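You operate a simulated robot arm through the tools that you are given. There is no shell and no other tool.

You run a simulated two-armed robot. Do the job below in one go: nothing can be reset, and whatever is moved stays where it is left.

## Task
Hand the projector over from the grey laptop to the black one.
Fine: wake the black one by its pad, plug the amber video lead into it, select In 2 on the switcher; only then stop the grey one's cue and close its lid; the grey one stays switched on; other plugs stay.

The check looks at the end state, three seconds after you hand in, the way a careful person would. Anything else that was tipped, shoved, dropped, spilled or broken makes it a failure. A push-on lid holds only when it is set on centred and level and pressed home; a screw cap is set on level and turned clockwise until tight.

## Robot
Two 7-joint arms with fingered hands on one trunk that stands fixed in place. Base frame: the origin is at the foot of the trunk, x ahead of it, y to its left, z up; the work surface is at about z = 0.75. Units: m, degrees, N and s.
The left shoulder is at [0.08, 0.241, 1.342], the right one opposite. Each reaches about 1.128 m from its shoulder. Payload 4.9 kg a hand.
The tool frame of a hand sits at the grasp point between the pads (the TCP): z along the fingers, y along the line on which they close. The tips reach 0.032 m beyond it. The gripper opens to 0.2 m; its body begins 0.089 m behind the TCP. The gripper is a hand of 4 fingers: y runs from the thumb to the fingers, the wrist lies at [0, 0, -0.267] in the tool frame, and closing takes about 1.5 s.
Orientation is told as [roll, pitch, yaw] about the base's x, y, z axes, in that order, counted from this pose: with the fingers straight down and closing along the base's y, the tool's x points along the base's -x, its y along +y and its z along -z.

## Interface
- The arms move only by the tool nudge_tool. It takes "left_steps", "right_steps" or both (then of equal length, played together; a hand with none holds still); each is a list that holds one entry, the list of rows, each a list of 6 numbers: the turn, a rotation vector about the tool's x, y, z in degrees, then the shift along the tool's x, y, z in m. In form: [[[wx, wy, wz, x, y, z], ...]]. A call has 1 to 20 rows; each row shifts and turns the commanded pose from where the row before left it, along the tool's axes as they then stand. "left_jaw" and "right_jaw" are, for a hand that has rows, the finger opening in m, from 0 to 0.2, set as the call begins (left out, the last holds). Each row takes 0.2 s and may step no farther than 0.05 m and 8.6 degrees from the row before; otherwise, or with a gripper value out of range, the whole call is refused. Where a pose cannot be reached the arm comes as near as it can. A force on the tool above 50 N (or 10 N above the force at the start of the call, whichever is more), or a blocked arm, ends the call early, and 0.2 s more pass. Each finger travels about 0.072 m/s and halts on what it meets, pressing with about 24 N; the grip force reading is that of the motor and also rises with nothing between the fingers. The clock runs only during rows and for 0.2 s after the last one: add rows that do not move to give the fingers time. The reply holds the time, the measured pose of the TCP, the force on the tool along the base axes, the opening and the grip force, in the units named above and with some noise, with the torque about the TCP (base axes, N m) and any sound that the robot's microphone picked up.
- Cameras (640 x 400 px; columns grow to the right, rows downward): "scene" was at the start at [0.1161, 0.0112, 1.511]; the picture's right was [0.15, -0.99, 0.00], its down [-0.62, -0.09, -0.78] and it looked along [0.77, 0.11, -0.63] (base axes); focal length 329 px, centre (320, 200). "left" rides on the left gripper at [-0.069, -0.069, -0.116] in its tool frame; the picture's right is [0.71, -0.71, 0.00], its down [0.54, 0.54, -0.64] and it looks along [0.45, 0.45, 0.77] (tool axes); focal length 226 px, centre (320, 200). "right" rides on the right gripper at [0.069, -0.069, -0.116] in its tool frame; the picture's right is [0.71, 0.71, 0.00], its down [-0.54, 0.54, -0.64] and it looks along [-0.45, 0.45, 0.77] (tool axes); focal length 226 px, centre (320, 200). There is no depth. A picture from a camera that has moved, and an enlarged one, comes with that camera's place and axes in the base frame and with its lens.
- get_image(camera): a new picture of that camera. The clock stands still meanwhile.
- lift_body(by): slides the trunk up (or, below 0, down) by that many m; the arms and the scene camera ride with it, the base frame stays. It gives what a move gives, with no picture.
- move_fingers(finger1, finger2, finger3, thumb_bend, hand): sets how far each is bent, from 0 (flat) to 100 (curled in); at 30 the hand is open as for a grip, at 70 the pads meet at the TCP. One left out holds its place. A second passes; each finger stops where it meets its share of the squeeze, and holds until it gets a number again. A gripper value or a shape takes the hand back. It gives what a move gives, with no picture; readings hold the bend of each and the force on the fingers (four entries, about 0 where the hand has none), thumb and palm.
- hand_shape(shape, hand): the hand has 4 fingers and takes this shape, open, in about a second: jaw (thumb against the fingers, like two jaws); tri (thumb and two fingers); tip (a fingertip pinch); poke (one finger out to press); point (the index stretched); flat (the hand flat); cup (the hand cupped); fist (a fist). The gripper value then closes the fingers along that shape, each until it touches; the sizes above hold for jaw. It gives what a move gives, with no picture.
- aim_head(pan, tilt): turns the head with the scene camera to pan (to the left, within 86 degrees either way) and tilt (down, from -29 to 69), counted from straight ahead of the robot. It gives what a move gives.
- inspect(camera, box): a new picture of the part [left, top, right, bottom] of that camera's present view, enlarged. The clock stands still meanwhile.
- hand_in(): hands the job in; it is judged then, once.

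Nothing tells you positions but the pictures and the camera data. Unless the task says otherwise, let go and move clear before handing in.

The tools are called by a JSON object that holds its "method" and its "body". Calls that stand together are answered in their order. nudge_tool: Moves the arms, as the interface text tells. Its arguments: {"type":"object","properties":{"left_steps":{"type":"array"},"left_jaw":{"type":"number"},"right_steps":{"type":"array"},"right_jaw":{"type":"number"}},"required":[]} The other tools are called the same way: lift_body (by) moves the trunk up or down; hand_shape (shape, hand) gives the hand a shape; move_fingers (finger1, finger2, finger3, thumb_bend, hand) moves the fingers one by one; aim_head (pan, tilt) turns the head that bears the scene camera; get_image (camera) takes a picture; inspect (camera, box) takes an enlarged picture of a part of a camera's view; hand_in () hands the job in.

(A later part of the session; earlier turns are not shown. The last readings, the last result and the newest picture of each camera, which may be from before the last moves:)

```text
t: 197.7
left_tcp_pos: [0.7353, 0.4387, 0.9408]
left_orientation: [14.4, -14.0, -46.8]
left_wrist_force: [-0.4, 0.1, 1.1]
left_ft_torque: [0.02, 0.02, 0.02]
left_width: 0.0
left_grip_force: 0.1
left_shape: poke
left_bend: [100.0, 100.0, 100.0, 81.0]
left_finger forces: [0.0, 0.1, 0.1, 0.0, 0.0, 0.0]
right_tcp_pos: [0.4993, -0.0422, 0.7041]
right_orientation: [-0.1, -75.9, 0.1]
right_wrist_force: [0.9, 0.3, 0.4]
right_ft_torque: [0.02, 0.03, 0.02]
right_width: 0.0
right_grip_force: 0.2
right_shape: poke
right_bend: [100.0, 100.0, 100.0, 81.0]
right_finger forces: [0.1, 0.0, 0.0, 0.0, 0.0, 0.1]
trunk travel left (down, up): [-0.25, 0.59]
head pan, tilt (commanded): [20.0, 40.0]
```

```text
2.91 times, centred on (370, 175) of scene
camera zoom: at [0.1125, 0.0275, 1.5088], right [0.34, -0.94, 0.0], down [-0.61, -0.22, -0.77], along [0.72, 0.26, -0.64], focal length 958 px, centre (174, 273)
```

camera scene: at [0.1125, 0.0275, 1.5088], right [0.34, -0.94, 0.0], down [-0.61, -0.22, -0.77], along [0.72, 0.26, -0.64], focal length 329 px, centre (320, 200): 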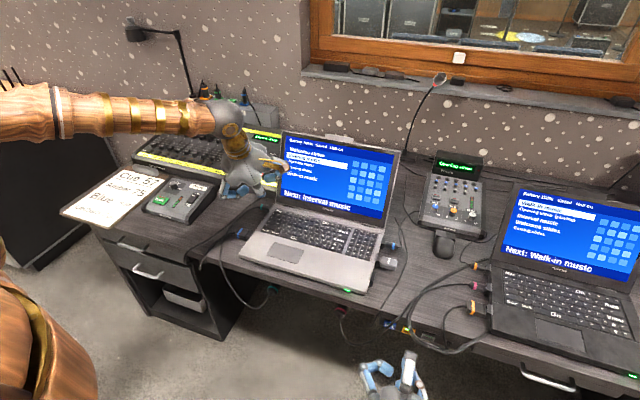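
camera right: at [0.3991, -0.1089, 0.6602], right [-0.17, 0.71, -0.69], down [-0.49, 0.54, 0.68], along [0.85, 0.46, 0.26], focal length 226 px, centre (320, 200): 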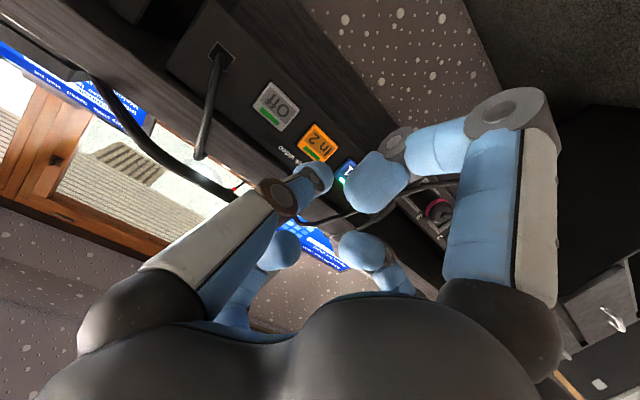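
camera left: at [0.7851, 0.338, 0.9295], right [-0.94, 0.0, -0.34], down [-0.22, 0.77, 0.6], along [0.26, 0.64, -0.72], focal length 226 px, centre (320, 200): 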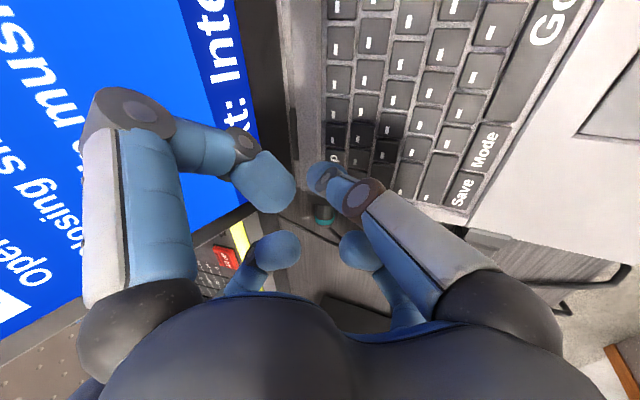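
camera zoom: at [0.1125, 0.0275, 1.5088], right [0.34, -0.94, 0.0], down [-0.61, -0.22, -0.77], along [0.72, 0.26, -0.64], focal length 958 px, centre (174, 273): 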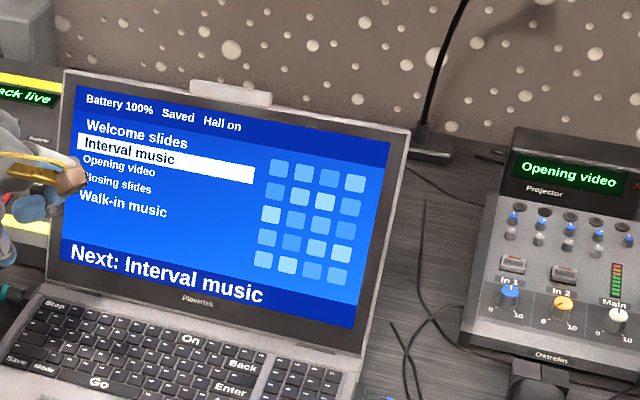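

The "(playing)" mark is gone from the grey laptop and the projector still shows "Opening video". Now I'll close the grey lid: I'll form a hook with the left hand's finger 2, turned so it reaches behind the lid's top edge (about x 0.943, z 1.016).

{"method": "nudge_tool", "body": {"left_steps": [[[0, 0, 0, -0.0109, 0.0109, -0.0423], [0, 0, 0, -0.0109, 0.0109, -0.0423], [0, 0, 0, -0.0109, 0.0109, -0.0423], [0, 0, 0, -0.0109, 0.0109, -0.0423], [4.714, 4.714, 0, 0, 0, 0], [4.714, 4.714, 0, 0, 0, 0], [4.714, 4.714, 0, 0, 0, 0], [0, 0, 7.5, 0, 0, 0], [0, 0, 7.5, 0, 0, 0], [0, 0, 7.5, 0, 0, 0], [0, 0, 7.5, 0, 0, 0], [0, 0, 7.5, 0, 0, 0], [0, 0, 7.5, 0, 0, 0], [-5, 0, 0, 0, 0, 0], [0, 0, 0, 0, 0, 0]]]}}

{"method": "move_fingers", "body": {"hand": "left", "finger1": 100, "finger2": 52, "finger3": 100, "thumb_bend": 100}}

{"method": "get_image", "body": {"camera": "scene"}}

{"method": "get_image", "body": {"camera": "left"}}

```text
t: 200.9
left_tcp_pos: [0.7358, 0.4377, 1.1226]
left_orientation: [4.9, 0.0, -90.1]
left_wrist_force: [-0.1, 0.3, -0.3]
left_ft_torque: [0.06, 0.03, 0.03]
left_width: 0.0
left_grip_force: 0.1
left_shape: poke
left_bend: [100.0, 100.0, 100.0, 81.0]
left_finger forces: [0.0, 0.0, 0.0, 0.0, 0.0, 0.1]
right_tcp_pos: [0.4999, -0.0428, 0.7035]
right_orientation: [0.0, -75.8, 0.1]
right_wrist_force: [-0.5, -0.7, -0.4]
right_ft_torque: [0.03, 0.0, 0.03]
right_width: 0.0
right_grip_force: 0.0
right_shape: poke
right_bend: [100.0, 100.0, 100.0, 81.0]
right_finger forces: [0.0, 0.0, 0.0, 0.0, 0.1, 0.0]
trunk travel left (down, up): [-0.25, 0.59]
head pan, tilt (commanded): [20.0, 40.0]
```

```text
t: 201.9
left_tcp_pos: [0.7352, 0.439, 1.1235]
left_orientation: [5.0, -0.1, -90.0]
left_wrist_force: [-0.4, 1.0, -0.3]
left_ft_torque: [0.04, -0.02, 0.01]
left_width: 0.0098
left_grip_force: 0.0
left_shape: fingers
left_bend: [100.0, 100.0, 100.0, 83.0]
left_finger forces: [0.1, 0.0, 0.1, 0.0, 0.0, 0.1]
right_tcp_pos: [0.4989, -0.0426, 0.7064]
right_orientation: [0.0, -76.0, 0.2]
right_wrist_force: [0.0, -0.5, -0.5]
right_ft_torque: [0.03, -0.01, -0.01]
right_width: 0.0
right_grip_force: 0.1
right_shape: poke
right_bend: [100.0, 100.0, 100.0, 81.0]
right_finger forces: [0.1, 0.1, 0.0, 0.1, 0.0, 0.0]
trunk travel left (down, up): [-0.25, 0.59]
head pan, tilt (commanded): [20.0, 40.0]
```

```text
taken
camera scene: at [0.111, 0.0277, 1.509], right [0.34, -0.94, 0.0], down [-0.6, -0.22, -0.77], along [0.72, 0.26, -0.64], focal length 329 px, centre (320, 200)
```

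scene: 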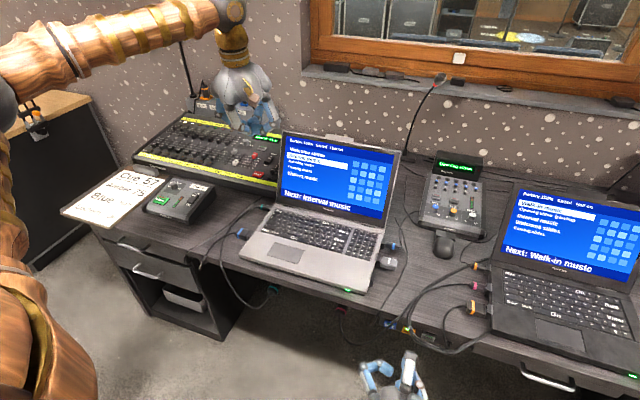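

```text
taken
camera left: at [0.6558, 0.3701, 1.2334], right [-0.7, 0.71, -0.06], down [0.48, 0.54, 0.69], along [0.52, 0.45, -0.72], focal length 226 px, centre (320, 200)
```

left: 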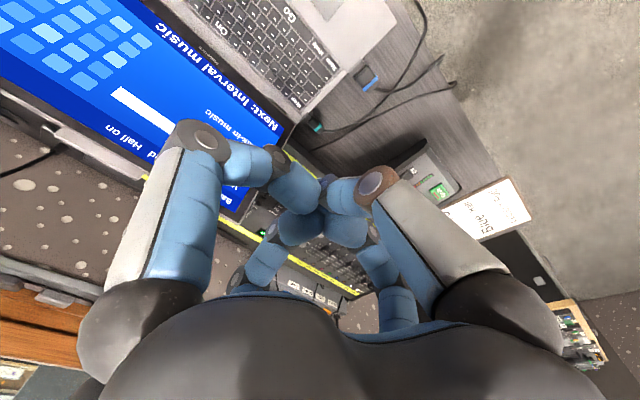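

{"method": "move_fingers", "body": {"hand": "left", "finger2": 50, "thumb_bend": 95}}

{"method": "move_fingers", "body": {"hand": "left", "finger2": 50}}

{"method": "get_image", "body": {"camera": "left"}}

{"method": "inspect", "body": {"camera": "scene", "box": [190, 20, 310, 140]}}

```text
t: 202.9
left_tcp_pos: [0.7342, 0.4382, 1.123]
left_orientation: [5.0, 0.0, -90.0]
left_wrist_force: [0.2, 0.7, -0.3]
left_ft_torque: [0.02, 0.0, -0.03]
left_width: 0.0092
left_grip_force: 0.1
left_shape: fingers
left_bend: [100.0, 100.0, 100.0, 81.0]
left_finger forces: [0.0, 0.0, 0.0, 0.1, 0.1, 0.0]
right_tcp_pos: [0.4987, -0.0413, 0.7044]
right_orientation: [-0.2, -76.0, 0.2]
right_wrist_force: [0.9, -0.1, -0.6]
right_ft_torque: [0.0, 0.04, -0.02]
right_width: 0.0
right_grip_force: 0.1
right_shape: poke
right_bend: [100.0, 100.0, 100.0, 81.0]
right_finger forces: [0.0, 0.1, 0.1, 0.1, 0.0, 0.0]
trunk travel left (down, up): [-0.25, 0.59]
head pan, tilt (commanded): [20.0, 40.0]
```

```text
t: 203.9
left_tcp_pos: [0.734, 0.4381, 1.1226]
left_orientation: [5.0, 0.1, -90.0]
left_wrist_force: [0.2, 0.6, 0.5]
left_ft_torque: [-0.02, 0.02, 0.03]
left_width: 0.009
left_grip_force: 0.1
left_shape: fingers
left_bend: [100.0, 100.0, 100.0, 81.0]
left_finger forces: [0.0, 0.1, 0.1, 0.0, 0.1, 0.0]
right_tcp_pos: [0.498, -0.0418, 0.706]
right_orientation: [-0.1, -75.9, 0.2]
right_wrist_force: [-0.1, -0.4, 0.1]
right_ft_torque: [0.0, 0.01, 0.01]
right_width: 0.0
right_grip_force: 0.0
right_shape: poke
right_bend: [100.0, 100.0, 100.0, 81.0]
right_finger forces: [0.0, 0.0, 0.0, 0.0, 0.0, 0.0]
trunk travel left (down, up): [-0.25, 0.59]
head pan, tilt (commanded): [20.0, 40.0]
```

```text
taken
camera left: at [0.6557, 0.3701, 1.2334], right [-0.7, 0.71, -0.06], down [0.48, 0.54, 0.69], along [0.52, 0.45, -0.72], focal length 226 px, centre (320, 200)
```

left: 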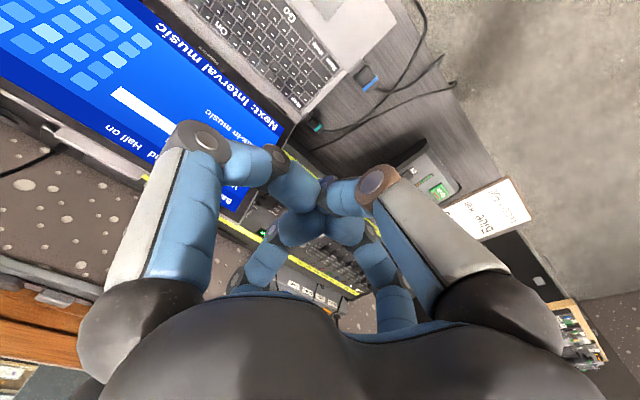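

```text
3.33 times, centred on (250, 80) of scene
camera zoom: at [0.1109, 0.0278, 1.509], right [0.34, -0.94, 0.0], down [-0.6, -0.22, -0.77], along [0.72, 0.26, -0.64], focal length 1098 px, centre (553, 600)
```

zoom: 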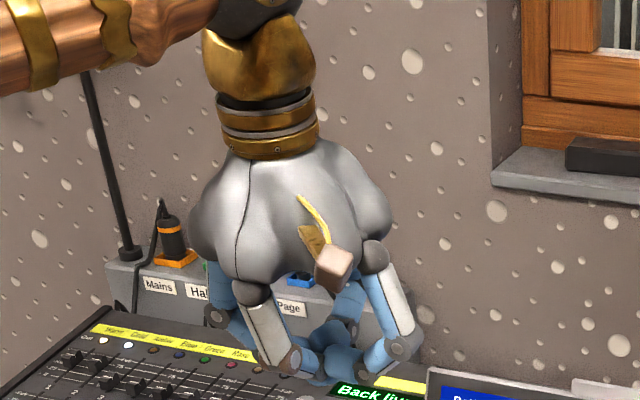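

The curled fingers got tangled. I'll reopen the hand and set the hook in a cleaner order: side fingers curled, thumb and finger 2 open.

{"method": "hand_shape", "body": {"shape": "jaw", "hand": "left"}}

{"method": "move_fingers", "body": {"hand": "left", "finger1": 100, "finger3": 100, "finger2": 52, "thumb_bend": 45}}

{"method": "move_fingers", "body": {"hand": "left", "finger1": 100, "finger3": 100}}

{"method": "inspect", "body": {"camera": "scene", "box": [190, 20, 310, 140]}}

```text
t: 204.8
left_tcp_pos: [0.7348, 0.4387, 1.1227]
left_orientation: [5.0, 0.0, -90.0]
left_wrist_force: [0.4, 0.2, 0.4]
left_ft_torque: [-0.03, -0.04, 0.0]
left_width: 0.1998
left_grip_force: 0.0
left_shape: jaw
left_bend: [30.0, 30.0, 30.0, 30.0]
left_finger forces: [0.0, 0.0, 0.0, 0.0, 0.0, 0.0]
right_tcp_pos: [0.498, -0.0415, 0.7055]
right_orientation: [-0.1, -76.0, 0.2]
right_wrist_force: [0.1, 0.1, 0.3]
right_ft_torque: [0.0, 0.02, -0.01]
right_width: 0.0
right_grip_force: 0.1
right_shape: poke
right_bend: [100.0, 100.0, 100.0, 81.0]
right_finger forces: [0.0, 0.0, 0.1, 0.0, 0.1, 0.0]
trunk travel left (down, up): [-0.25, 0.59]
head pan, tilt (commanded): [20.0, 40.0]
```

```text
t: 205.8
left_tcp_pos: [0.7344, 0.4381, 1.1232]
left_orientation: [4.9, 0.0, -90.0]
left_wrist_force: [0.3, 1.1, 0.1]
left_ft_torque: [-0.03, 0.0, 0.01]
left_width: 0.0589
left_grip_force: 0.0
left_shape: fingers
left_bend: [73.0, 52.0, 73.0, 45.0]
left_finger forces: [0.0, 0.0, 0.0, 0.0, 0.1, 0.1]
right_tcp_pos: [0.4981, -0.0435, 0.7045]
right_orientation: [-0.1, -76.1, 0.2]
right_wrist_force: [0.1, 0.2, 0.4]
right_ft_torque: [0.0, 0.0, 0.02]
right_width: 0.0
right_grip_force: 0.1
right_shape: poke
right_bend: [100.0, 100.0, 100.0, 81.0]
right_finger forces: [0.0, 0.1, 0.0, 0.0, 0.0, 0.0]
trunk travel left (down, up): [-0.25, 0.59]
head pan, tilt (commanded): [20.0, 40.0]
```

```text
t: 206.8
left_tcp_pos: [0.7345, 0.438, 1.1231]
left_orientation: [5.0, -0.1, -90.1]
left_wrist_force: [0.0, -0.3, -1.0]
left_ft_torque: [0.02, -0.02, -0.01]
left_width: 0.0589
left_grip_force: 0.0
left_shape: fingers
left_bend: [73.0, 52.0, 73.0, 45.0]
left_finger forces: [0.1, 0.0, 0.0, 0.0, 0.0, 0.1]
right_tcp_pos: [0.4981, -0.0429, 0.7052]
right_orientation: [-0.1, -76.0, 0.2]
right_wrist_force: [0.0, -0.6, -0.9]
right_ft_torque: [0.0, 0.01, -0.03]
right_width: 0.0001
right_grip_force: 0.1
right_shape: poke
right_bend: [100.0, 100.0, 100.0, 81.0]
right_finger forces: [0.0, 0.0, 0.0, 0.0, 0.1, 0.0]
trunk travel left (down, up): [-0.25, 0.59]
head pan, tilt (commanded): [20.0, 40.0]
```

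```text
3.33 times, centred on (250, 80) of scene
camera zoom: at [0.1109, 0.0278, 1.509], right [0.34, -0.94, 0.0], down [-0.6, -0.22, -0.77], along [0.72, 0.26, -0.64], focal length 1098 px, centre (553, 600)
```

zoom: 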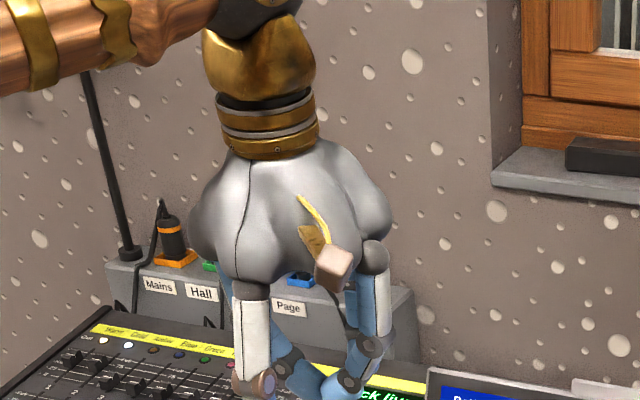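

{"method": "hand_shape", "body": {"shape": "poke", "hand": "left"}}

{"method": "move_fingers", "body": {"hand": "left", "thumb_bend": 40}}

{"method": "move_fingers", "body": {"hand": "left", "finger2": 50, "finger1": 100, "finger3": 100}}

{"method": "inspect", "body": {"camera": "scene", "box": [190, 20, 310, 140]}}

{"method": "get_image", "body": {"camera": "left"}}

```text
t: 207.7
left_tcp_pos: [0.7346, 0.4394, 1.1221]
left_orientation: [5.0, 0.0, -90.0]
left_wrist_force: [0.8, -0.1, -0.6]
left_ft_torque: [-0.01, 0.01, 0.01]
left_width: 0.0002
left_grip_force: 0.0
left_shape: poke
left_bend: [100.0, 100.0, 100.0, 81.0]
left_finger forces: [0.1, 0.0, 0.1, 0.0, 0.1, 0.0]
right_tcp_pos: [0.4979, -0.0412, 0.7045]
right_orientation: [-0.1, -76.1, 0.2]
right_wrist_force: [-0.1, -0.7, 0.0]
right_ft_torque: [0.02, -0.03, 0.01]
right_width: 0.0
right_grip_force: 0.0
right_shape: poke
right_bend: [100.0, 100.0, 100.0, 81.0]
right_finger forces: [0.0, 0.0, 0.1, 0.0, 0.1, 0.1]
trunk travel left (down, up): [-0.25, 0.59]
head pan, tilt (commanded): [20.0, 40.0]
```

```text
t: 208.7
left_tcp_pos: [0.7355, 0.4387, 1.1226]
left_orientation: [4.9, 0.0, -90.0]
left_wrist_force: [0.5, 0.8, -0.3]
left_ft_torque: [-0.03, 0.01, -0.01]
left_width: 0.0916
left_grip_force: 0.2
left_shape: fingers
left_bend: [100.0, 100.0, 100.0, 40.0]
left_finger forces: [0.0, 0.1, 0.1, 0.1, 0.1, 0.0]
right_tcp_pos: [0.498, -0.0422, 0.7063]
right_orientation: [-0.1, -76.0, 0.2]
right_wrist_force: [0.3, -0.6, -0.2]
right_ft_torque: [-0.01, 0.01, -0.01]
right_width: 0.0
right_grip_force: 0.1
right_shape: poke
right_bend: [100.0, 100.0, 100.0, 81.0]
right_finger forces: [0.0, 0.1, 0.1, 0.1, 0.0, 0.0]
trunk travel left (down, up): [-0.25, 0.59]
head pan, tilt (commanded): [20.0, 40.0]
```

```text
t: 209.7
left_tcp_pos: [0.735, 0.4378, 1.1231]
left_orientation: [5.0, 0.0, -90.0]
left_wrist_force: [0.7, -0.4, 1.0]
left_ft_torque: [-0.04, 0.0, 0.01]
left_width: 0.0781
left_grip_force: 0.0
left_shape: fingers
left_bend: [99.0, 50.0, 99.0, 40.0]
left_finger forces: [0.1, 0.0, 0.1, 0.0, 0.0, 0.0]
right_tcp_pos: [0.4982, -0.0424, 0.7049]
right_orientation: [0.0, -76.1, 0.2]
right_wrist_force: [0.6, -0.1, 0.0]
right_ft_torque: [0.01, -0.01, 0.02]
right_width: 0.0
right_grip_force: 0.0
right_shape: poke
right_bend: [100.0, 100.0, 100.0, 81.0]
right_finger forces: [0.0, 0.0, 0.1, 0.0, 0.0, 0.0]
trunk travel left (down, up): [-0.25, 0.59]
head pan, tilt (commanded): [20.0, 40.0]
```

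```text
3.33 times, centred on (250, 80) of scene
camera zoom: at [0.1109, 0.0278, 1.509], right [0.34, -0.94, 0.0], down [-0.6, -0.22, -0.77], along [0.72, 0.26, -0.64], focal length 1098 px, centre (553, 600)
```

zoom: 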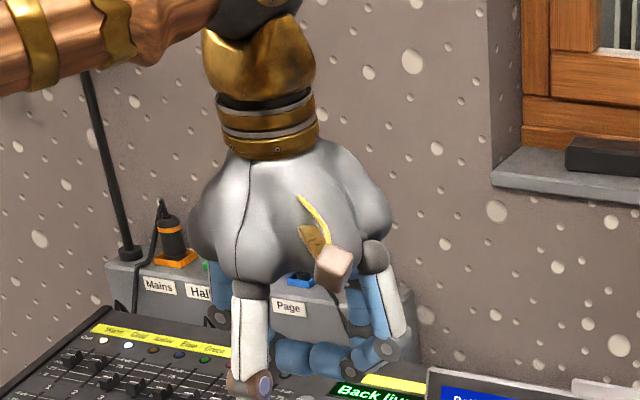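

```text
taken
camera left: at [0.6557, 0.3701, 1.2334], right [-0.7, 0.71, -0.06], down [0.48, 0.54, 0.69], along [0.52, 0.45, -0.72], focal length 226 px, centre (320, 200)
```

left: 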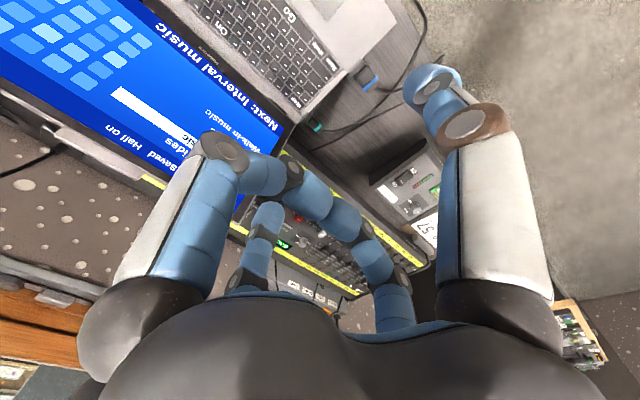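

The hook is ready: finger 2 on the far side, thumb on the near side. I'll move it over the lid's top edge, left of the camera bump.

{"method": "nudge_tool", "body": {"left_steps": [[[0, 0, 0, -0.0106, 0.0388, 0.0034], [0, 0, 0, -0.0106, 0.0388, 0.0034], [0, 0, 0, -0.0106, 0.0388, 0.0034], [0, 0, 0, -0.0106, 0.0388, 0.0034], [0, 0, 0, -0.0106, 0.0388, 0.0034], [0, 0, 0, 0, 0, 0]]]}}

{"method": "get_image", "body": {"camera": "left"}}

{"method": "get_image", "body": {"camera": "scene"}}

```text
t: 211.1
left_tcp_pos: [0.9198, 0.3878, 1.1228]
left_orientation: [5.0, -0.1, -90.0]
left_wrist_force: [0.3, 0.0, 0.0]
left_ft_torque: [-0.05, -0.02, -0.01]
left_width: 0.0784
left_grip_force: 0.1
left_shape: fingers
left_bend: [99.0, 50.0, 99.0, 40.0]
left_finger forces: [0.1, 0.0, 0.1, 0.1, 0.0, 0.0]
left hand out of reach, approached as far as the arm can: row 5
right_tcp_pos: [0.4975, -0.0407, 0.7055]
right_orientation: [-0.5, -76.0, 0.4]
right_wrist_force: [0.1, 0.5, 0.4]
right_ft_torque: [-0.02, 0.01, -0.02]
right_width: 0.0001
right_grip_force: 0.1
right_shape: poke
right_bend: [100.0, 100.0, 100.0, 81.0]
right_finger forces: [0.0, 0.1, 0.0, 0.1, 0.0, 0.1]
trunk travel left (down, up): [-0.25, 0.59]
head pan, tilt (commanded): [20.0, 40.0]
```

```text
taken
camera left: at [0.8399, 0.3198, 1.2338], right [-0.7, 0.71, -0.06], down [0.48, 0.54, 0.69], along [0.52, 0.45, -0.72], focal length 226 px, centre (320, 200)
```

left: 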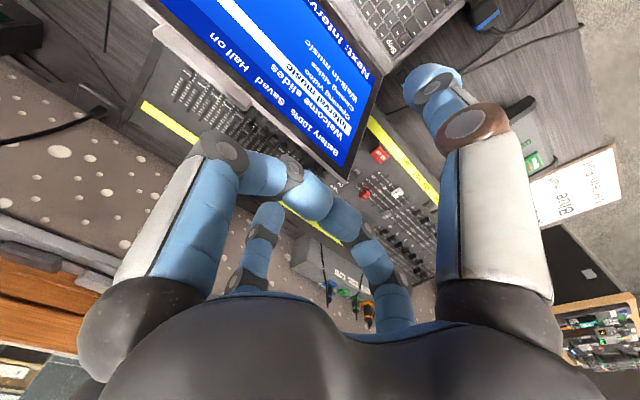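

```text
taken
camera scene: at [0.1094, 0.0297, 1.5091], right [0.34, -0.94, 0.0], down [-0.6, -0.22, -0.77], along [0.72, 0.26, -0.64], focal length 329 px, centre (320, 200)
```

scene: 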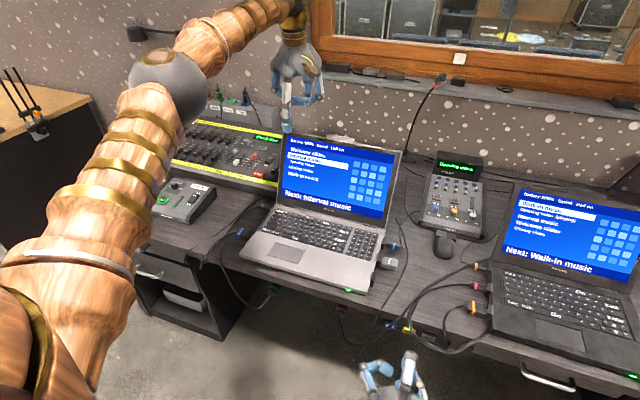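

The arm is at its forward limit but finger 2 is already beyond the lid. I'll lower it behind the lid in two steps.

{"method": "nudge_tool", "body": {"left_steps": [[[0, 0, 0, 0, -0.0022, 0.025], [0, 0, 0, 0, -0.0022, 0.025], [0, 0, 0, 0, 0, 0]]]}}

{"method": "get_image", "body": {"camera": "left"}}

{"method": "inspect", "body": {"camera": "scene", "box": [250, 70, 370, 170]}}

```text
t: 211.9
left_tcp_pos: [0.9207, 0.3872, 1.072]
left_orientation: [5.0, -0.1, -90.0]
left_wrist_force: [0.8, 0.2, -0.4]
left_ft_torque: [-0.01, 0.0, 0.0]
left_width: 0.0782
left_grip_force: 0.1
left_shape: fingers
left_bend: [99.0, 50.0, 99.0, 40.0]
left_finger forces: [0.1, 0.0, 0.0, 0.0, 0.0, 0.0]
right_tcp_pos: [0.4972, -0.0439, 0.7056]
right_orientation: [0.0, -76.0, 0.1]
right_wrist_force: [-0.3, -0.4, -0.5]
right_ft_torque: [-0.01, 0.0, 0.01]
right_width: 0.0002
right_grip_force: 0.1
right_shape: poke
right_bend: [100.0, 100.0, 100.0, 81.0]
right_finger forces: [0.1, 0.1, 0.0, 0.0, 0.0, 0.1]
trunk travel left (down, up): [-0.25, 0.59]
head pan, tilt (commanded): [20.0, 40.0]
```

```text
taken
camera left: at [0.8422, 0.3179, 1.1825], right [-0.7, 0.71, -0.06], down [0.48, 0.54, 0.69], along [0.52, 0.45, -0.72], focal length 226 px, centre (320, 200)
```

left: 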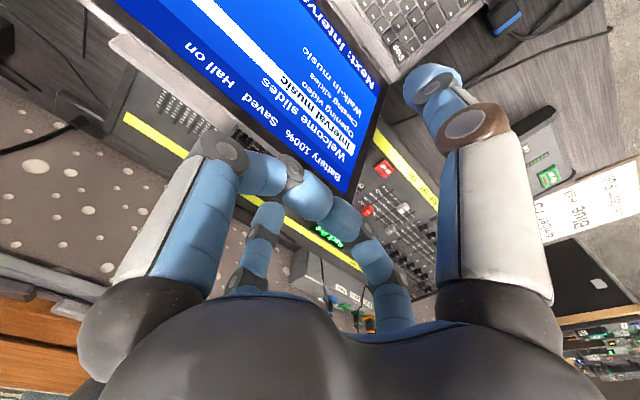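

```text
4.00 times, centred on (310, 120) of scene
camera zoom: at [0.1106, 0.0271, 1.5091], right [0.34, -0.94, 0.0], down [-0.6, -0.22, -0.77], along [0.72, 0.26, -0.64], focal length 1317 px, centre (360, 520)
```

zoom: 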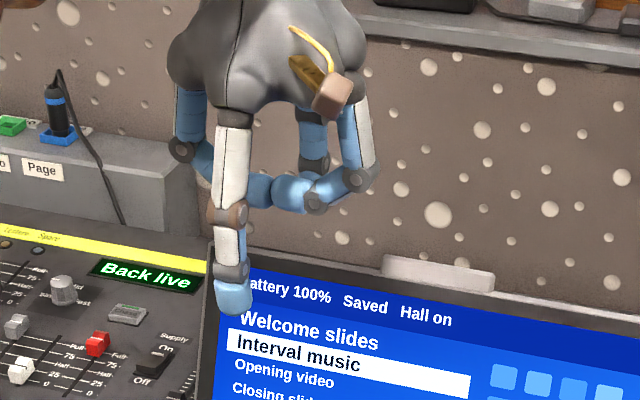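

{"method": "nudge_tool", "body": {"left_steps": [[[0, 0, 0, 0, -0.0018, 0.02], [0, 0, 0, 0, -0.0016, 0.018], [0, 0, 0, 0, 0, 0]]]}}

{"method": "inspect", "body": {"camera": "scene", "box": [250, 70, 370, 170]}}

{"method": "get_image", "body": {"camera": "left"}}

```text
t: 212.7
left_tcp_pos: [0.9205, 0.3883, 1.034]
left_orientation: [5.0, 0.0, -90.0]
left_wrist_force: [0.3, 0.3, -0.3]
left_ft_torque: [0.01, -0.03, -0.01]
left_width: 0.0784
left_grip_force: 0.1
left_shape: fingers
left_bend: [99.0, 50.0, 99.0, 40.0]
left_finger forces: [0.0, 0.0, 0.1, 0.0, 0.0, 0.0]
right_tcp_pos: [0.4968, -0.0427, 0.7044]
right_orientation: [-0.1, -76.0, 0.0]
right_wrist_force: [-0.6, -0.1, 0.7]
right_ft_torque: [0.03, 0.03, 0.07]
right_width: 0.0
right_grip_force: 0.1
right_shape: poke
right_bend: [100.0, 100.0, 100.0, 81.0]
right_finger forces: [0.0, 0.1, 0.0, 0.0, 0.1, 0.1]
trunk travel left (down, up): [-0.25, 0.59]
head pan, tilt (commanded): [20.0, 40.0]
```

```text
4.00 times, centred on (310, 120) of scene
camera zoom: at [0.1107, 0.0276, 1.509], right [0.34, -0.94, 0.0], down [-0.6, -0.22, -0.77], along [0.72, 0.26, -0.64], focal length 1317 px, centre (360, 520)
```

zoom: 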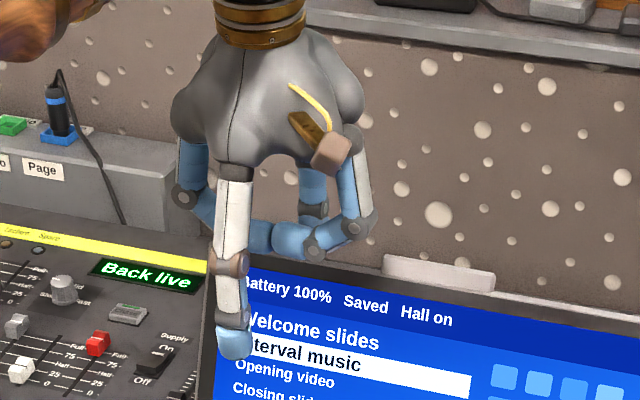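

```text
taken
camera left: at [0.8412, 0.3195, 1.1456], right [-0.7, 0.71, -0.06], down [0.48, 0.54, 0.69], along [0.52, 0.45, -0.72], focal length 226 px, centre (320, 200)
```

left: 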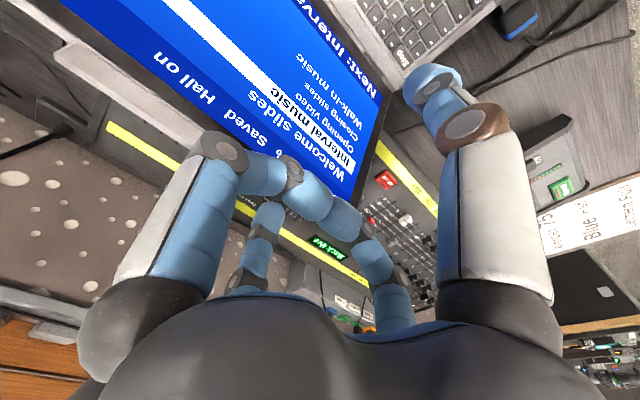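

In position. Now I pull gently toward me in small steps, watching the force.

{"method": "nudge_tool", "body": {"left_steps": [[[0, 0, 0, 0, -0.01, -0.0009], [0, 0, 0, 0, -0.01, -0.0009], [0, 0, 0, 0, -0.01, -0.0009], [0, 0, 0, 0, 0, 0]]]}}

{"method": "nudge_tool", "body": {"left_steps": [[[0, 0, 0, 0, -0.01, -0.0009], [0, 0, 0, 0, -0.01, -0.0009], [0, 0, 0, 0, 0, 0]]]}}

{"method": "inspect", "body": {"camera": "scene", "box": [230, 70, 430, 250]}}

```text
t: 213.7
left_tcp_pos: [0.8898, 0.3878, 1.0365]
left_orientation: [5.0, -0.1, -90.0]
left_wrist_force: [4.1, 0.3, 7.5]
left_ft_torque: [0.04, -0.56, 0.03]
left_width: 0.0782
left_grip_force: 3.1
left_shape: fingers
left_bend: [99.0, 47.0, 99.0, 40.0]
left_finger forces: [0.0, 6.9, 0.0, 0.1, 0.0, 0.0]
right_tcp_pos: [0.4978, -0.0423, 0.7045]
right_orientation: [0.1, -76.1, 0.0]
right_wrist_force: [0.3, 0.6, 0.8]
right_ft_torque: [-0.01, 0.01, 0.03]
right_width: 0.0
right_grip_force: 0.0
right_shape: poke
right_bend: [100.0, 100.0, 100.0, 81.0]
right_finger forces: [0.0, 0.0, 0.1, 0.0, 0.0, 0.1]
trunk travel left (down, up): [-0.25, 0.59]
head pan, tilt (commanded): [20.0, 40.0]
```

```text
t: 214.5
left_tcp_pos: [0.8682, 0.3873, 1.0346]
left_orientation: [4.8, -0.1, -90.0]
left_wrist_force: [2.7, 0.7, -1.6]
left_ft_torque: [0.02, 0.01, 0.02]
left_width: 0.0787
left_grip_force: 1.8
left_shape: fingers
left_bend: [99.0, 48.0, 99.0, 40.0]
left_finger forces: [0.1, 2.5, 0.0, 0.0, 0.1, 0.1]
right_tcp_pos: [0.4979, -0.0428, 0.7049]
right_orientation: [-0.1, -76.0, 0.1]
right_wrist_force: [-0.8, 0.1, 1.4]
right_ft_torque: [0.0, 0.01, 0.0]
right_width: 0.0
right_grip_force: 0.1
right_shape: poke
right_bend: [100.0, 100.0, 100.0, 81.0]
right_finger forces: [0.0, 0.0, 0.1, 0.1, 0.0, 0.1]
trunk travel left (down, up): [-0.25, 0.59]
head pan, tilt (commanded): [20.0, 40.0]
```

```text
2.22 times, centred on (330, 160) of scene
camera zoom: at [0.1111, 0.0274, 1.5089], right [0.34, -0.94, 0.0], down [-0.6, -0.22, -0.77], along [0.72, 0.26, -0.64], focal length 732 px, centre (298, 289)
```

zoom: 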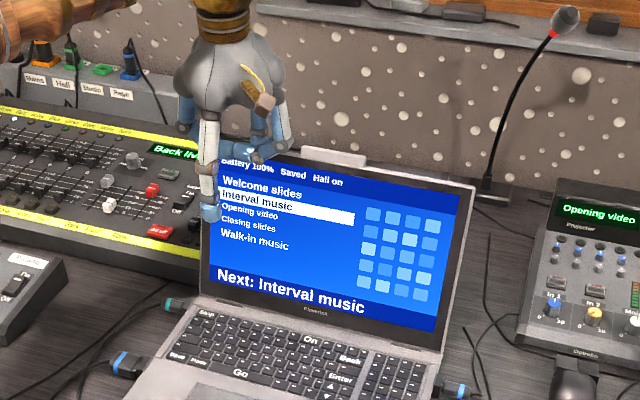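

The lid is tilting forward with only ~3 N. I continue pulling, raising slightly as the top edge passes vertical.

{"method": "nudge_tool", "body": {"left_steps": [[[0, 0, 0, 0, -0.0092, -0.0058], [0, 0, 0, 0, -0.0092, -0.0058], [0, 0, 0, 0, -0.01, -0.0009], [0, 0, 0, 0, -0.01, -0.0009], [0, 0, 0, 0, -0.01, -0.0009], [0, 0, 0, 0, 0, 0]]]}}

{"method": "inspect", "body": {"camera": "scene", "box": [230, 70, 430, 250]}}

```text
t: 215.9
left_tcp_pos: [0.8197, 0.3868, 1.0458]
left_orientation: [5.0, 0.0, -90.0]
left_wrist_force: [1.1, -0.2, 0.6]
left_ft_torque: [-0.03, -0.09, 0.04]
left_width: 0.0786
left_grip_force: 0.8
left_shape: fingers
left_bend: [99.0, 48.0, 99.0, 40.0]
left_finger forces: [0.0, 1.7, 0.1, 0.0, 0.0, 0.1]
right_tcp_pos: [0.4971, -0.0428, 0.7053]
right_orientation: [-0.1, -76.0, 0.2]
right_wrist_force: [-0.1, 0.9, 0.0]
right_ft_torque: [0.02, 0.0, -0.03]
right_width: 0.0
right_grip_force: 0.1
right_shape: poke
right_bend: [100.0, 100.0, 100.0, 81.0]
right_finger forces: [0.0, 0.0, 0.0, 0.1, 0.0, 0.1]
trunk travel left (down, up): [-0.25, 0.59]
head pan, tilt (commanded): [20.0, 40.0]
```

```text
2.22 times, centred on (330, 160) of scene
camera zoom: at [0.1113, 0.0275, 1.509], right [0.34, -0.94, 0.0], down [-0.6, -0.22, -0.77], along [0.72, 0.26, -0.64], focal length 732 px, centre (298, 289)
```

zoom: 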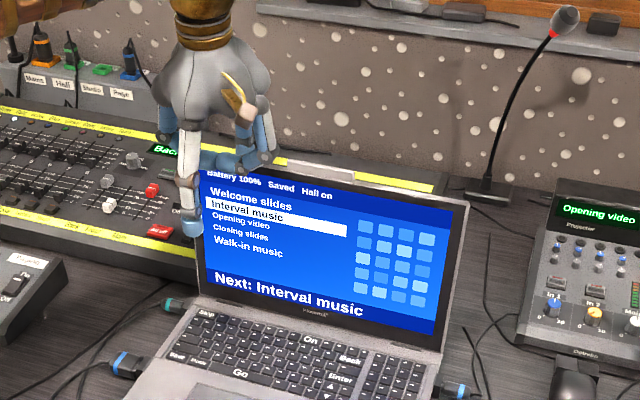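

{"method": "nudge_tool", "body": {"left_steps": [[[0, 0, 0, 0, -0.012, -0.001], [0, 0, 0, 0, -0.012, -0.001], [0, 0, 0, 0, -0.012, -0.001], [0, 0, 0, 0, -0.012, -0.001], [0, 0, 0, 0, 0, 0]]]}}

{"method": "inspect", "body": {"camera": "scene", "box": [230, 70, 430, 250]}}

```text
t: 217.1
left_tcp_pos: [0.7722, 0.3884, 1.0465]
left_orientation: [4.9, 0.1, -90.1]
left_wrist_force: [0.5, 0.3, -0.2]
left_ft_torque: [0.0, -0.01, 0.0]
left_width: 0.0786
left_grip_force: 0.4
left_shape: fingers
left_bend: [99.0, 48.0, 99.0, 40.0]
left_finger forces: [0.0, 1.2, 0.0, 0.0, 0.1, 0.0]
right_tcp_pos: [0.4981, -0.0424, 0.7049]
right_orientation: [-0.1, -76.0, 0.1]
right_wrist_force: [-0.9, 0.0, -0.3]
right_ft_torque: [-0.03, 0.0, 0.0]
right_width: 0.0001
right_grip_force: 0.0
right_shape: poke
right_bend: [100.0, 100.0, 100.0, 81.0]
right_finger forces: [0.0, 0.0, 0.0, 0.0, 0.0, 0.1]
trunk travel left (down, up): [-0.25, 0.59]
head pan, tilt (commanded): [20.0, 40.0]
```

```text
2.22 times, centred on (330, 160) of scene
camera zoom: at [0.1115, 0.0276, 1.5089], right [0.34, -0.94, 0.0], down [-0.6, -0.22, -0.77], along [0.72, 0.26, -0.64], focal length 732 px, centre (298, 289)
```

zoom: 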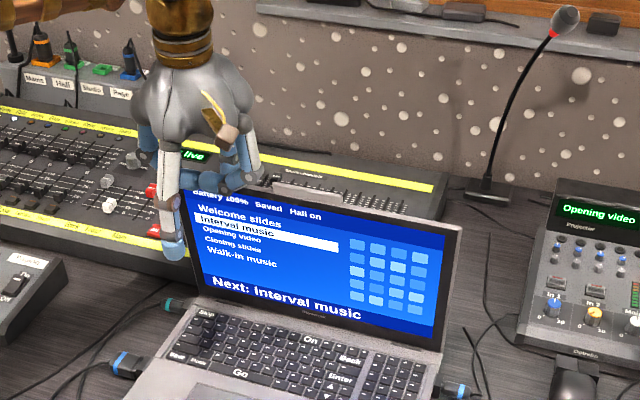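

The lid is past vertical and holding by hinge friction. I'll follow its arc, moving forward-down with the finger kept on its back.

{"method": "nudge_tool", "body": {"left_steps": [[[0, 0, 0, 0, -0.0137, 0.0063], [0, 0, 0, 0, -0.0137, 0.0063], [0, 0, 0, 0, -0.0137, 0.0063], [0, 0, 0, 0, 0, 0]]]}}

{"method": "nudge_tool", "body": {"left_steps": [[[0, 0, 0, 0, -0.0114, 0.0037], [0, 0, 0, 0, -0.0114, 0.0037], [0, 0, 0, 0, -0.0114, 0.0037], [0, 0, 0, 0, -0.0114, 0.0037], [0, 0, 0, 0, 0, 0]]]}}

{"method": "get_image", "body": {"camera": "scene"}}

{"method": "inspect", "body": {"camera": "scene", "box": [200, 90, 400, 270]}}

```text
t: 218.1
left_tcp_pos: [0.7324, 0.3876, 1.0213]
left_orientation: [5.0, 0.0, -90.0]
left_wrist_force: [0.7, 0.3, -0.2]
left_ft_torque: [0.0, -0.06, 0.0]
left_width: 0.0788
left_grip_force: 0.0
left_shape: fingers
left_bend: [99.0, 49.0, 99.0, 40.0]
left_finger forces: [0.0, 0.6, 0.1, 0.1, 0.0, 0.0]
right_tcp_pos: [0.498, -0.0433, 0.7041]
right_orientation: [0.0, -75.9, 0.1]
right_wrist_force: [0.6, 0.2, 0.4]
right_ft_torque: [-0.02, 0.03, 0.01]
right_width: 0.0003
right_grip_force: 0.1
right_shape: poke
right_bend: [100.0, 100.0, 100.0, 81.0]
right_finger forces: [0.0, 0.1, 0.0, 0.1, 0.0, 0.1]
trunk travel left (down, up): [-0.25, 0.59]
head pan, tilt (commanded): [20.0, 40.0]
```

```text
t: 219.3
left_tcp_pos: [0.6894, 0.3893, 1.0023]
left_orientation: [4.9, 0.1, -90.0]
left_wrist_force: [-0.5, -0.8, -0.1]
left_ft_torque: [-0.01, 0.01, 0.02]
left_width: 0.0786
left_grip_force: 0.1
left_shape: fingers
left_bend: [99.0, 49.0, 99.0, 40.0]
left_finger forces: [0.0, 0.2, 0.1, 0.1, 0.0, 0.1]
right_tcp_pos: [0.4983, -0.0432, 0.7045]
right_orientation: [-0.1, -76.1, 0.1]
right_wrist_force: [0.0, -0.9, -0.2]
right_ft_torque: [0.01, 0.02, -0.01]
right_width: 0.0001
right_grip_force: 0.1
right_shape: poke
right_bend: [100.0, 100.0, 100.0, 81.0]
right_finger forces: [0.0, 0.1, 0.0, 0.0, 0.0, 0.1]
trunk travel left (down, up): [-0.25, 0.59]
head pan, tilt (commanded): [20.0, 40.0]
```

```text
taken
camera scene: at [0.1112, 0.0276, 1.509], right [0.34, -0.94, 0.0], down [-0.6, -0.22, -0.77], along [0.72, 0.26, -0.64], focal length 329 px, centre (320, 200)
```

scene: 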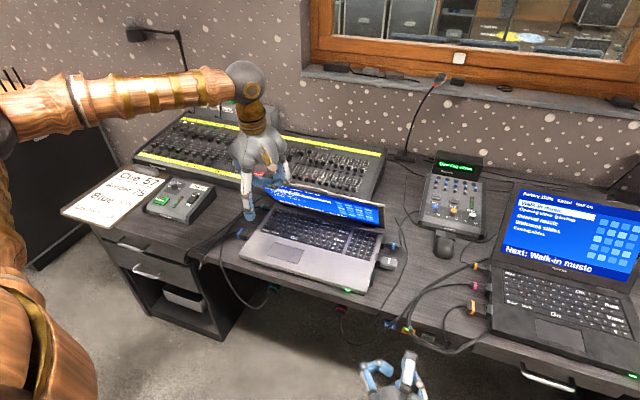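

```text
2.22 times, centred on (300, 180) of scene
camera zoom: at [0.1112, 0.0276, 1.509], right [0.34, -0.94, 0.0], down [-0.6, -0.22, -0.77], along [0.72, 0.26, -0.64], focal length 732 px, centre (364, 244)
```

zoom: 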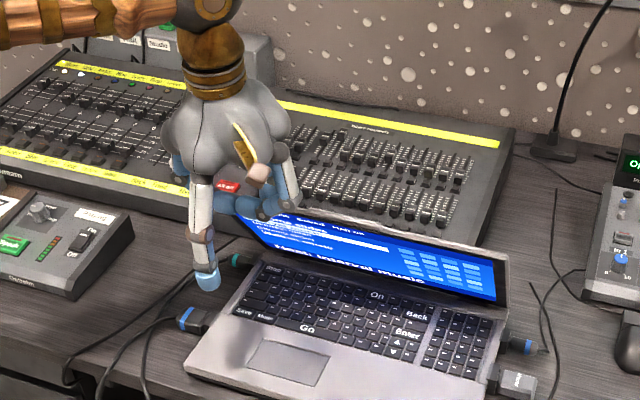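

{"method": "nudge_tool", "body": {"left_steps": [[[0, 0, 0, 0, -0.013, 0.0065], [0, 0, 0, 0, -0.013, 0.0065], [0, 0, 0, 0, -0.013, 0.0065], [0, 0, 0, 0, -0.013, 0.0065], [0, 0, 0, 0, -0.0106, 0.0101], [0, 0, 0, 0, -0.0106, 0.0101], [0, 0, 0, 0, -0.0106, 0.0101], [0, 0, 0, 0, -0.0106, 0.0101], [0, 0, 0, 0, 0, 0]]]}}

{"method": "inspect", "body": {"camera": "scene", "box": [200, 110, 400, 290]}}

```text
t: 221.3
left_tcp_pos: [0.5995, 0.3865, 0.929]
left_orientation: [5.0, 0.0, -90.1]
left_wrist_force: [-0.4, -0.9, -0.7]
left_ft_torque: [-0.01, -0.02, -0.03]
left_width: 0.0785
left_grip_force: 0.0
left_shape: fingers
left_bend: [99.0, 49.0, 99.0, 40.0]
left_finger forces: [0.0, 0.0, 0.1, 0.0, 0.0, 0.0]
right_tcp_pos: [0.4987, -0.0421, 0.7054]
right_orientation: [-0.2, -76.0, 0.1]
right_wrist_force: [-0.1, -0.2, -0.5]
right_ft_torque: [0.03, 0.0, -0.01]
right_width: 0.0002
right_grip_force: 0.1
right_shape: poke
right_bend: [100.0, 100.0, 100.0, 81.0]
right_finger forces: [0.1, 0.0, 0.0, 0.0, 0.1, 0.0]
trunk travel left (down, up): [-0.25, 0.59]
head pan, tilt (commanded): [20.0, 40.0]
```

```text
2.22 times, centred on (300, 200) of scene
camera zoom: at [0.111, 0.0277, 1.509], right [0.34, -0.94, 0.0], down [-0.6, -0.22, -0.77], along [0.72, 0.26, -0.64], focal length 732 px, centre (364, 200)
```

zoom: 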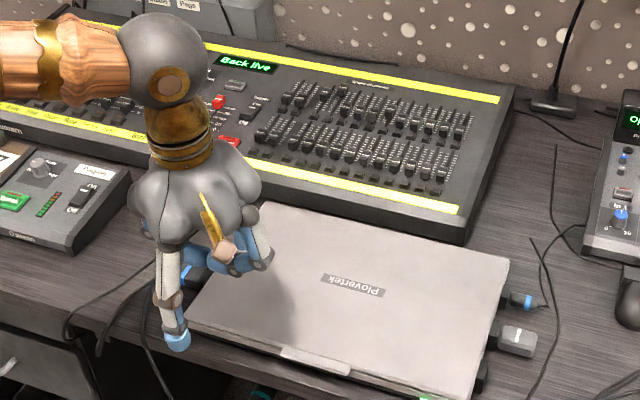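

The lid has swung shut. I'll lift the left hand clear and check that it is fully closed and the laptop still has its power light.

{"method": "nudge_tool", "body": {"left_steps": [[[0, 0, 0, 0, 0.0035, -0.04], [0, 0, 0, 0, 0.0035, -0.04], [0, 0, 0, 0, 0.0035, -0.04], [0, 0, 0, 0, -0.03, -0.02], [0, 0, 0, 0, 0, 0]]]}}

{"method": "aim_head", "body": {"pan": 15, "tilt": 50}}

{"method": "get_image", "body": {"camera": "scene"}}

{"method": "inspect", "body": {"camera": "scene", "box": [230, 110, 400, 230]}}

```text
t: 222.5
left_tcp_pos: [0.5697, 0.3866, 1.0679]
left_orientation: [4.9, 0.0, -90.0]
left_wrist_force: [0.8, -0.5, -0.1]
left_ft_torque: [0.01, 0.01, -0.03]
left_width: 0.0787
left_grip_force: 0.0
left_shape: fingers
left_bend: [99.0, 49.0, 99.0, 40.0]
left_finger forces: [0.0, 0.0, 0.1, 0.0, 0.0, 0.0]
right_tcp_pos: [0.4996, -0.0418, 0.7041]
right_orientation: [-0.1, -75.9, 0.2]
right_wrist_force: [-0.1, 0.1, -0.1]
right_ft_torque: [0.01, -0.01, 0.01]
right_width: 0.0002
right_grip_force: 0.0
right_shape: poke
right_bend: [100.0, 100.0, 100.0, 81.0]
right_finger forces: [0.0, 0.0, 0.0, 0.0, 0.0, 0.0]
trunk travel left (down, up): [-0.25, 0.59]
head pan, tilt (commanded): [20.0, 40.0]
```

```text
t: 223.2
left_tcp_pos: [0.5679, 0.387, 1.0683]
left_orientation: [5.0, 0.0, -89.9]
left_wrist_force: [-0.1, -0.3, 0.4]
left_ft_torque: [-0.02, 0.0, -0.04]
left_width: 0.0788
left_grip_force: 0.1
left_shape: fingers
left_bend: [99.0, 49.0, 99.0, 40.0]
left_finger forces: [0.0, 0.0, 0.0, 0.0, 0.1, 0.0]
right_tcp_pos: [0.4984, -0.0424, 0.7052]
right_orientation: [-0.1, -76.0, 0.2]
right_wrist_force: [-0.3, 0.2, 0.0]
right_ft_torque: [0.02, 0.0, -0.01]
right_width: 0.0001
right_grip_force: 0.0
right_shape: poke
right_bend: [100.0, 100.0, 100.0, 81.0]
right_finger forces: [0.0, 0.0, 0.0, 0.0, 0.1, 0.1]
trunk travel left (down, up): [-0.25, 0.59]
head pan, tilt (commanded): [15.0, 50.0]
```

```text
taken
camera scene: at [0.105, 0.0187, 1.4949], right [0.26, -0.97, 0.0], down [-0.74, -0.2, -0.64], along [0.62, 0.17, -0.77], focal length 329 px, centre (320, 200)
```

scene: 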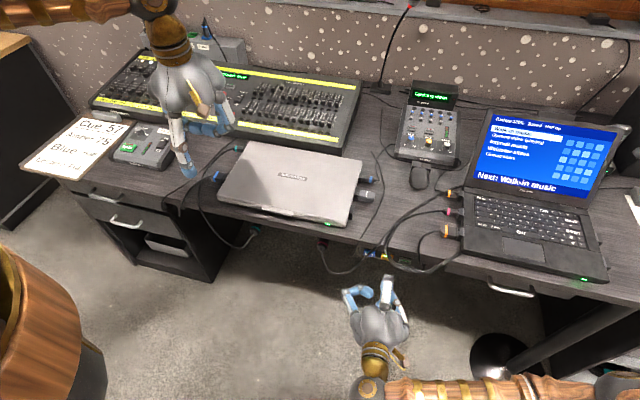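

```text
3.33 times, centred on (315, 170) of scene
camera zoom: at [0.105, 0.0187, 1.4949], right [0.26, -0.97, 0.0], down [-0.74, -0.2, -0.64], along [0.62, 0.17, -0.77], focal length 1098 px, centre (337, 300)
```

zoom: 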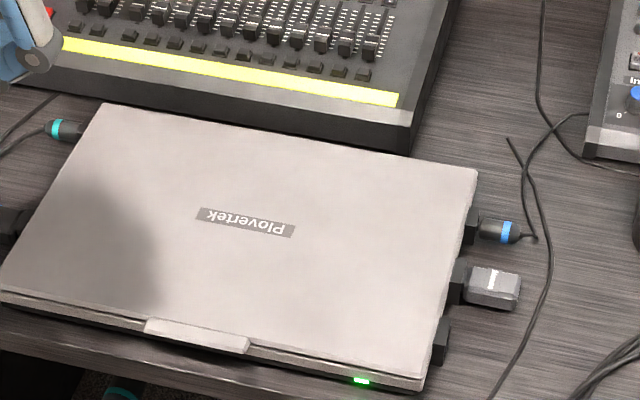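

{"method": "inspect", "body": {"camera": "scene", "box": [310, 190, 370, 235]}}

{"method": "inspect", "body": {"camera": "scene", "box": [200, 165, 270, 215]}}

{"method": "inspect", "body": {"camera": "scene", "box": [395, 75, 475, 135]}}

{"method": "inspect", "body": {"camera": "scene", "box": [360, 180, 470, 270]}}

```text
8.89 times, centred on (340, 212) of scene
camera zoom: at [0.105, 0.0187, 1.4949], right [0.26, -0.97, 0.0], down [-0.74, -0.2, -0.64], along [0.62, 0.17, -0.77], focal length 2927 px, centre (142, 89)
```

zoom: 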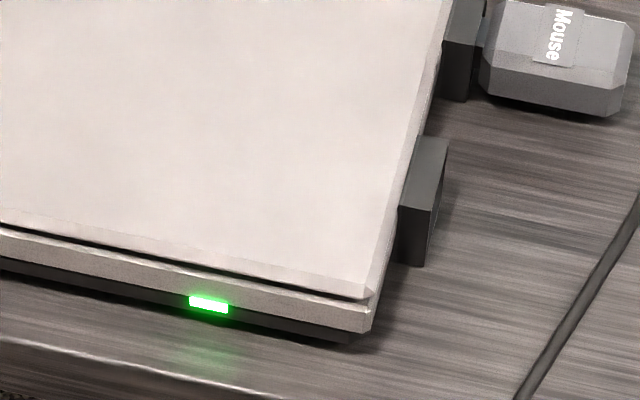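

```text
8.00 times, centred on (235, 190) of scene
camera zoom: at [0.105, 0.0187, 1.4949], right [0.26, -0.97, 0.0], down [-0.74, -0.2, -0.64], along [0.62, 0.17, -0.77], focal length 2634 px, centre (1000, 280)
```

zoom: 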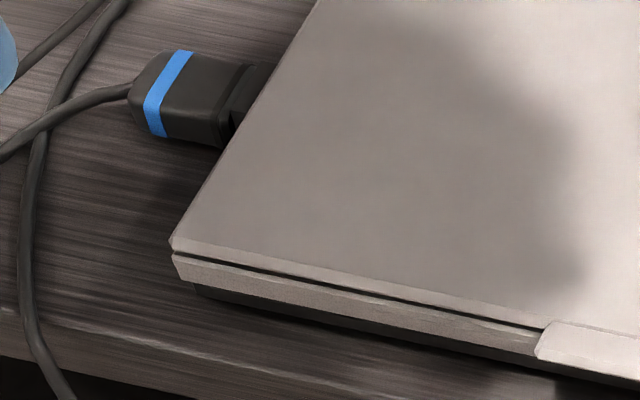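

```text
6.67 times, centred on (435, 105) of scene
camera zoom: at [0.105, 0.0187, 1.4949], right [0.26, -0.97, 0.0], down [-0.74, -0.2, -0.64], along [0.62, 0.17, -0.77], focal length 2195 px, centre (-447, 833)
```

zoom: 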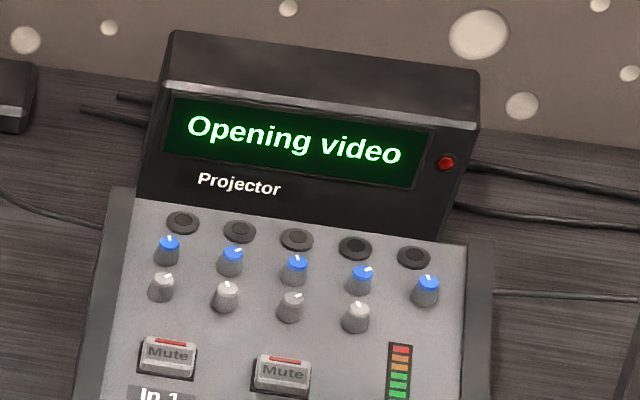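

```text
4.44 times, centred on (415, 225) of scene
camera zoom: at [0.105, 0.0187, 1.4949], right [0.26, -0.97, 0.0], down [-0.74, -0.2, -0.64], along [0.62, 0.17, -0.77], focal length 1464 px, centre (-102, 89)
```

zoom: 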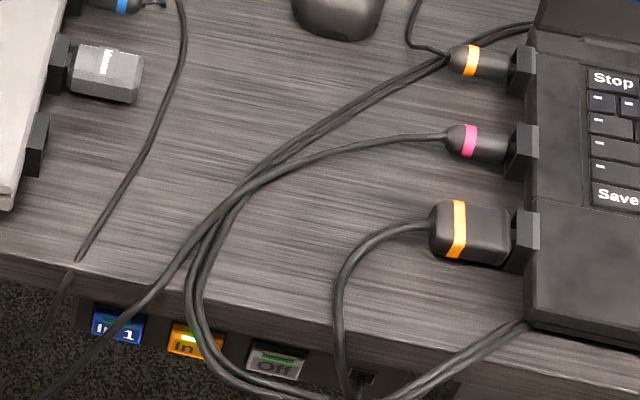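

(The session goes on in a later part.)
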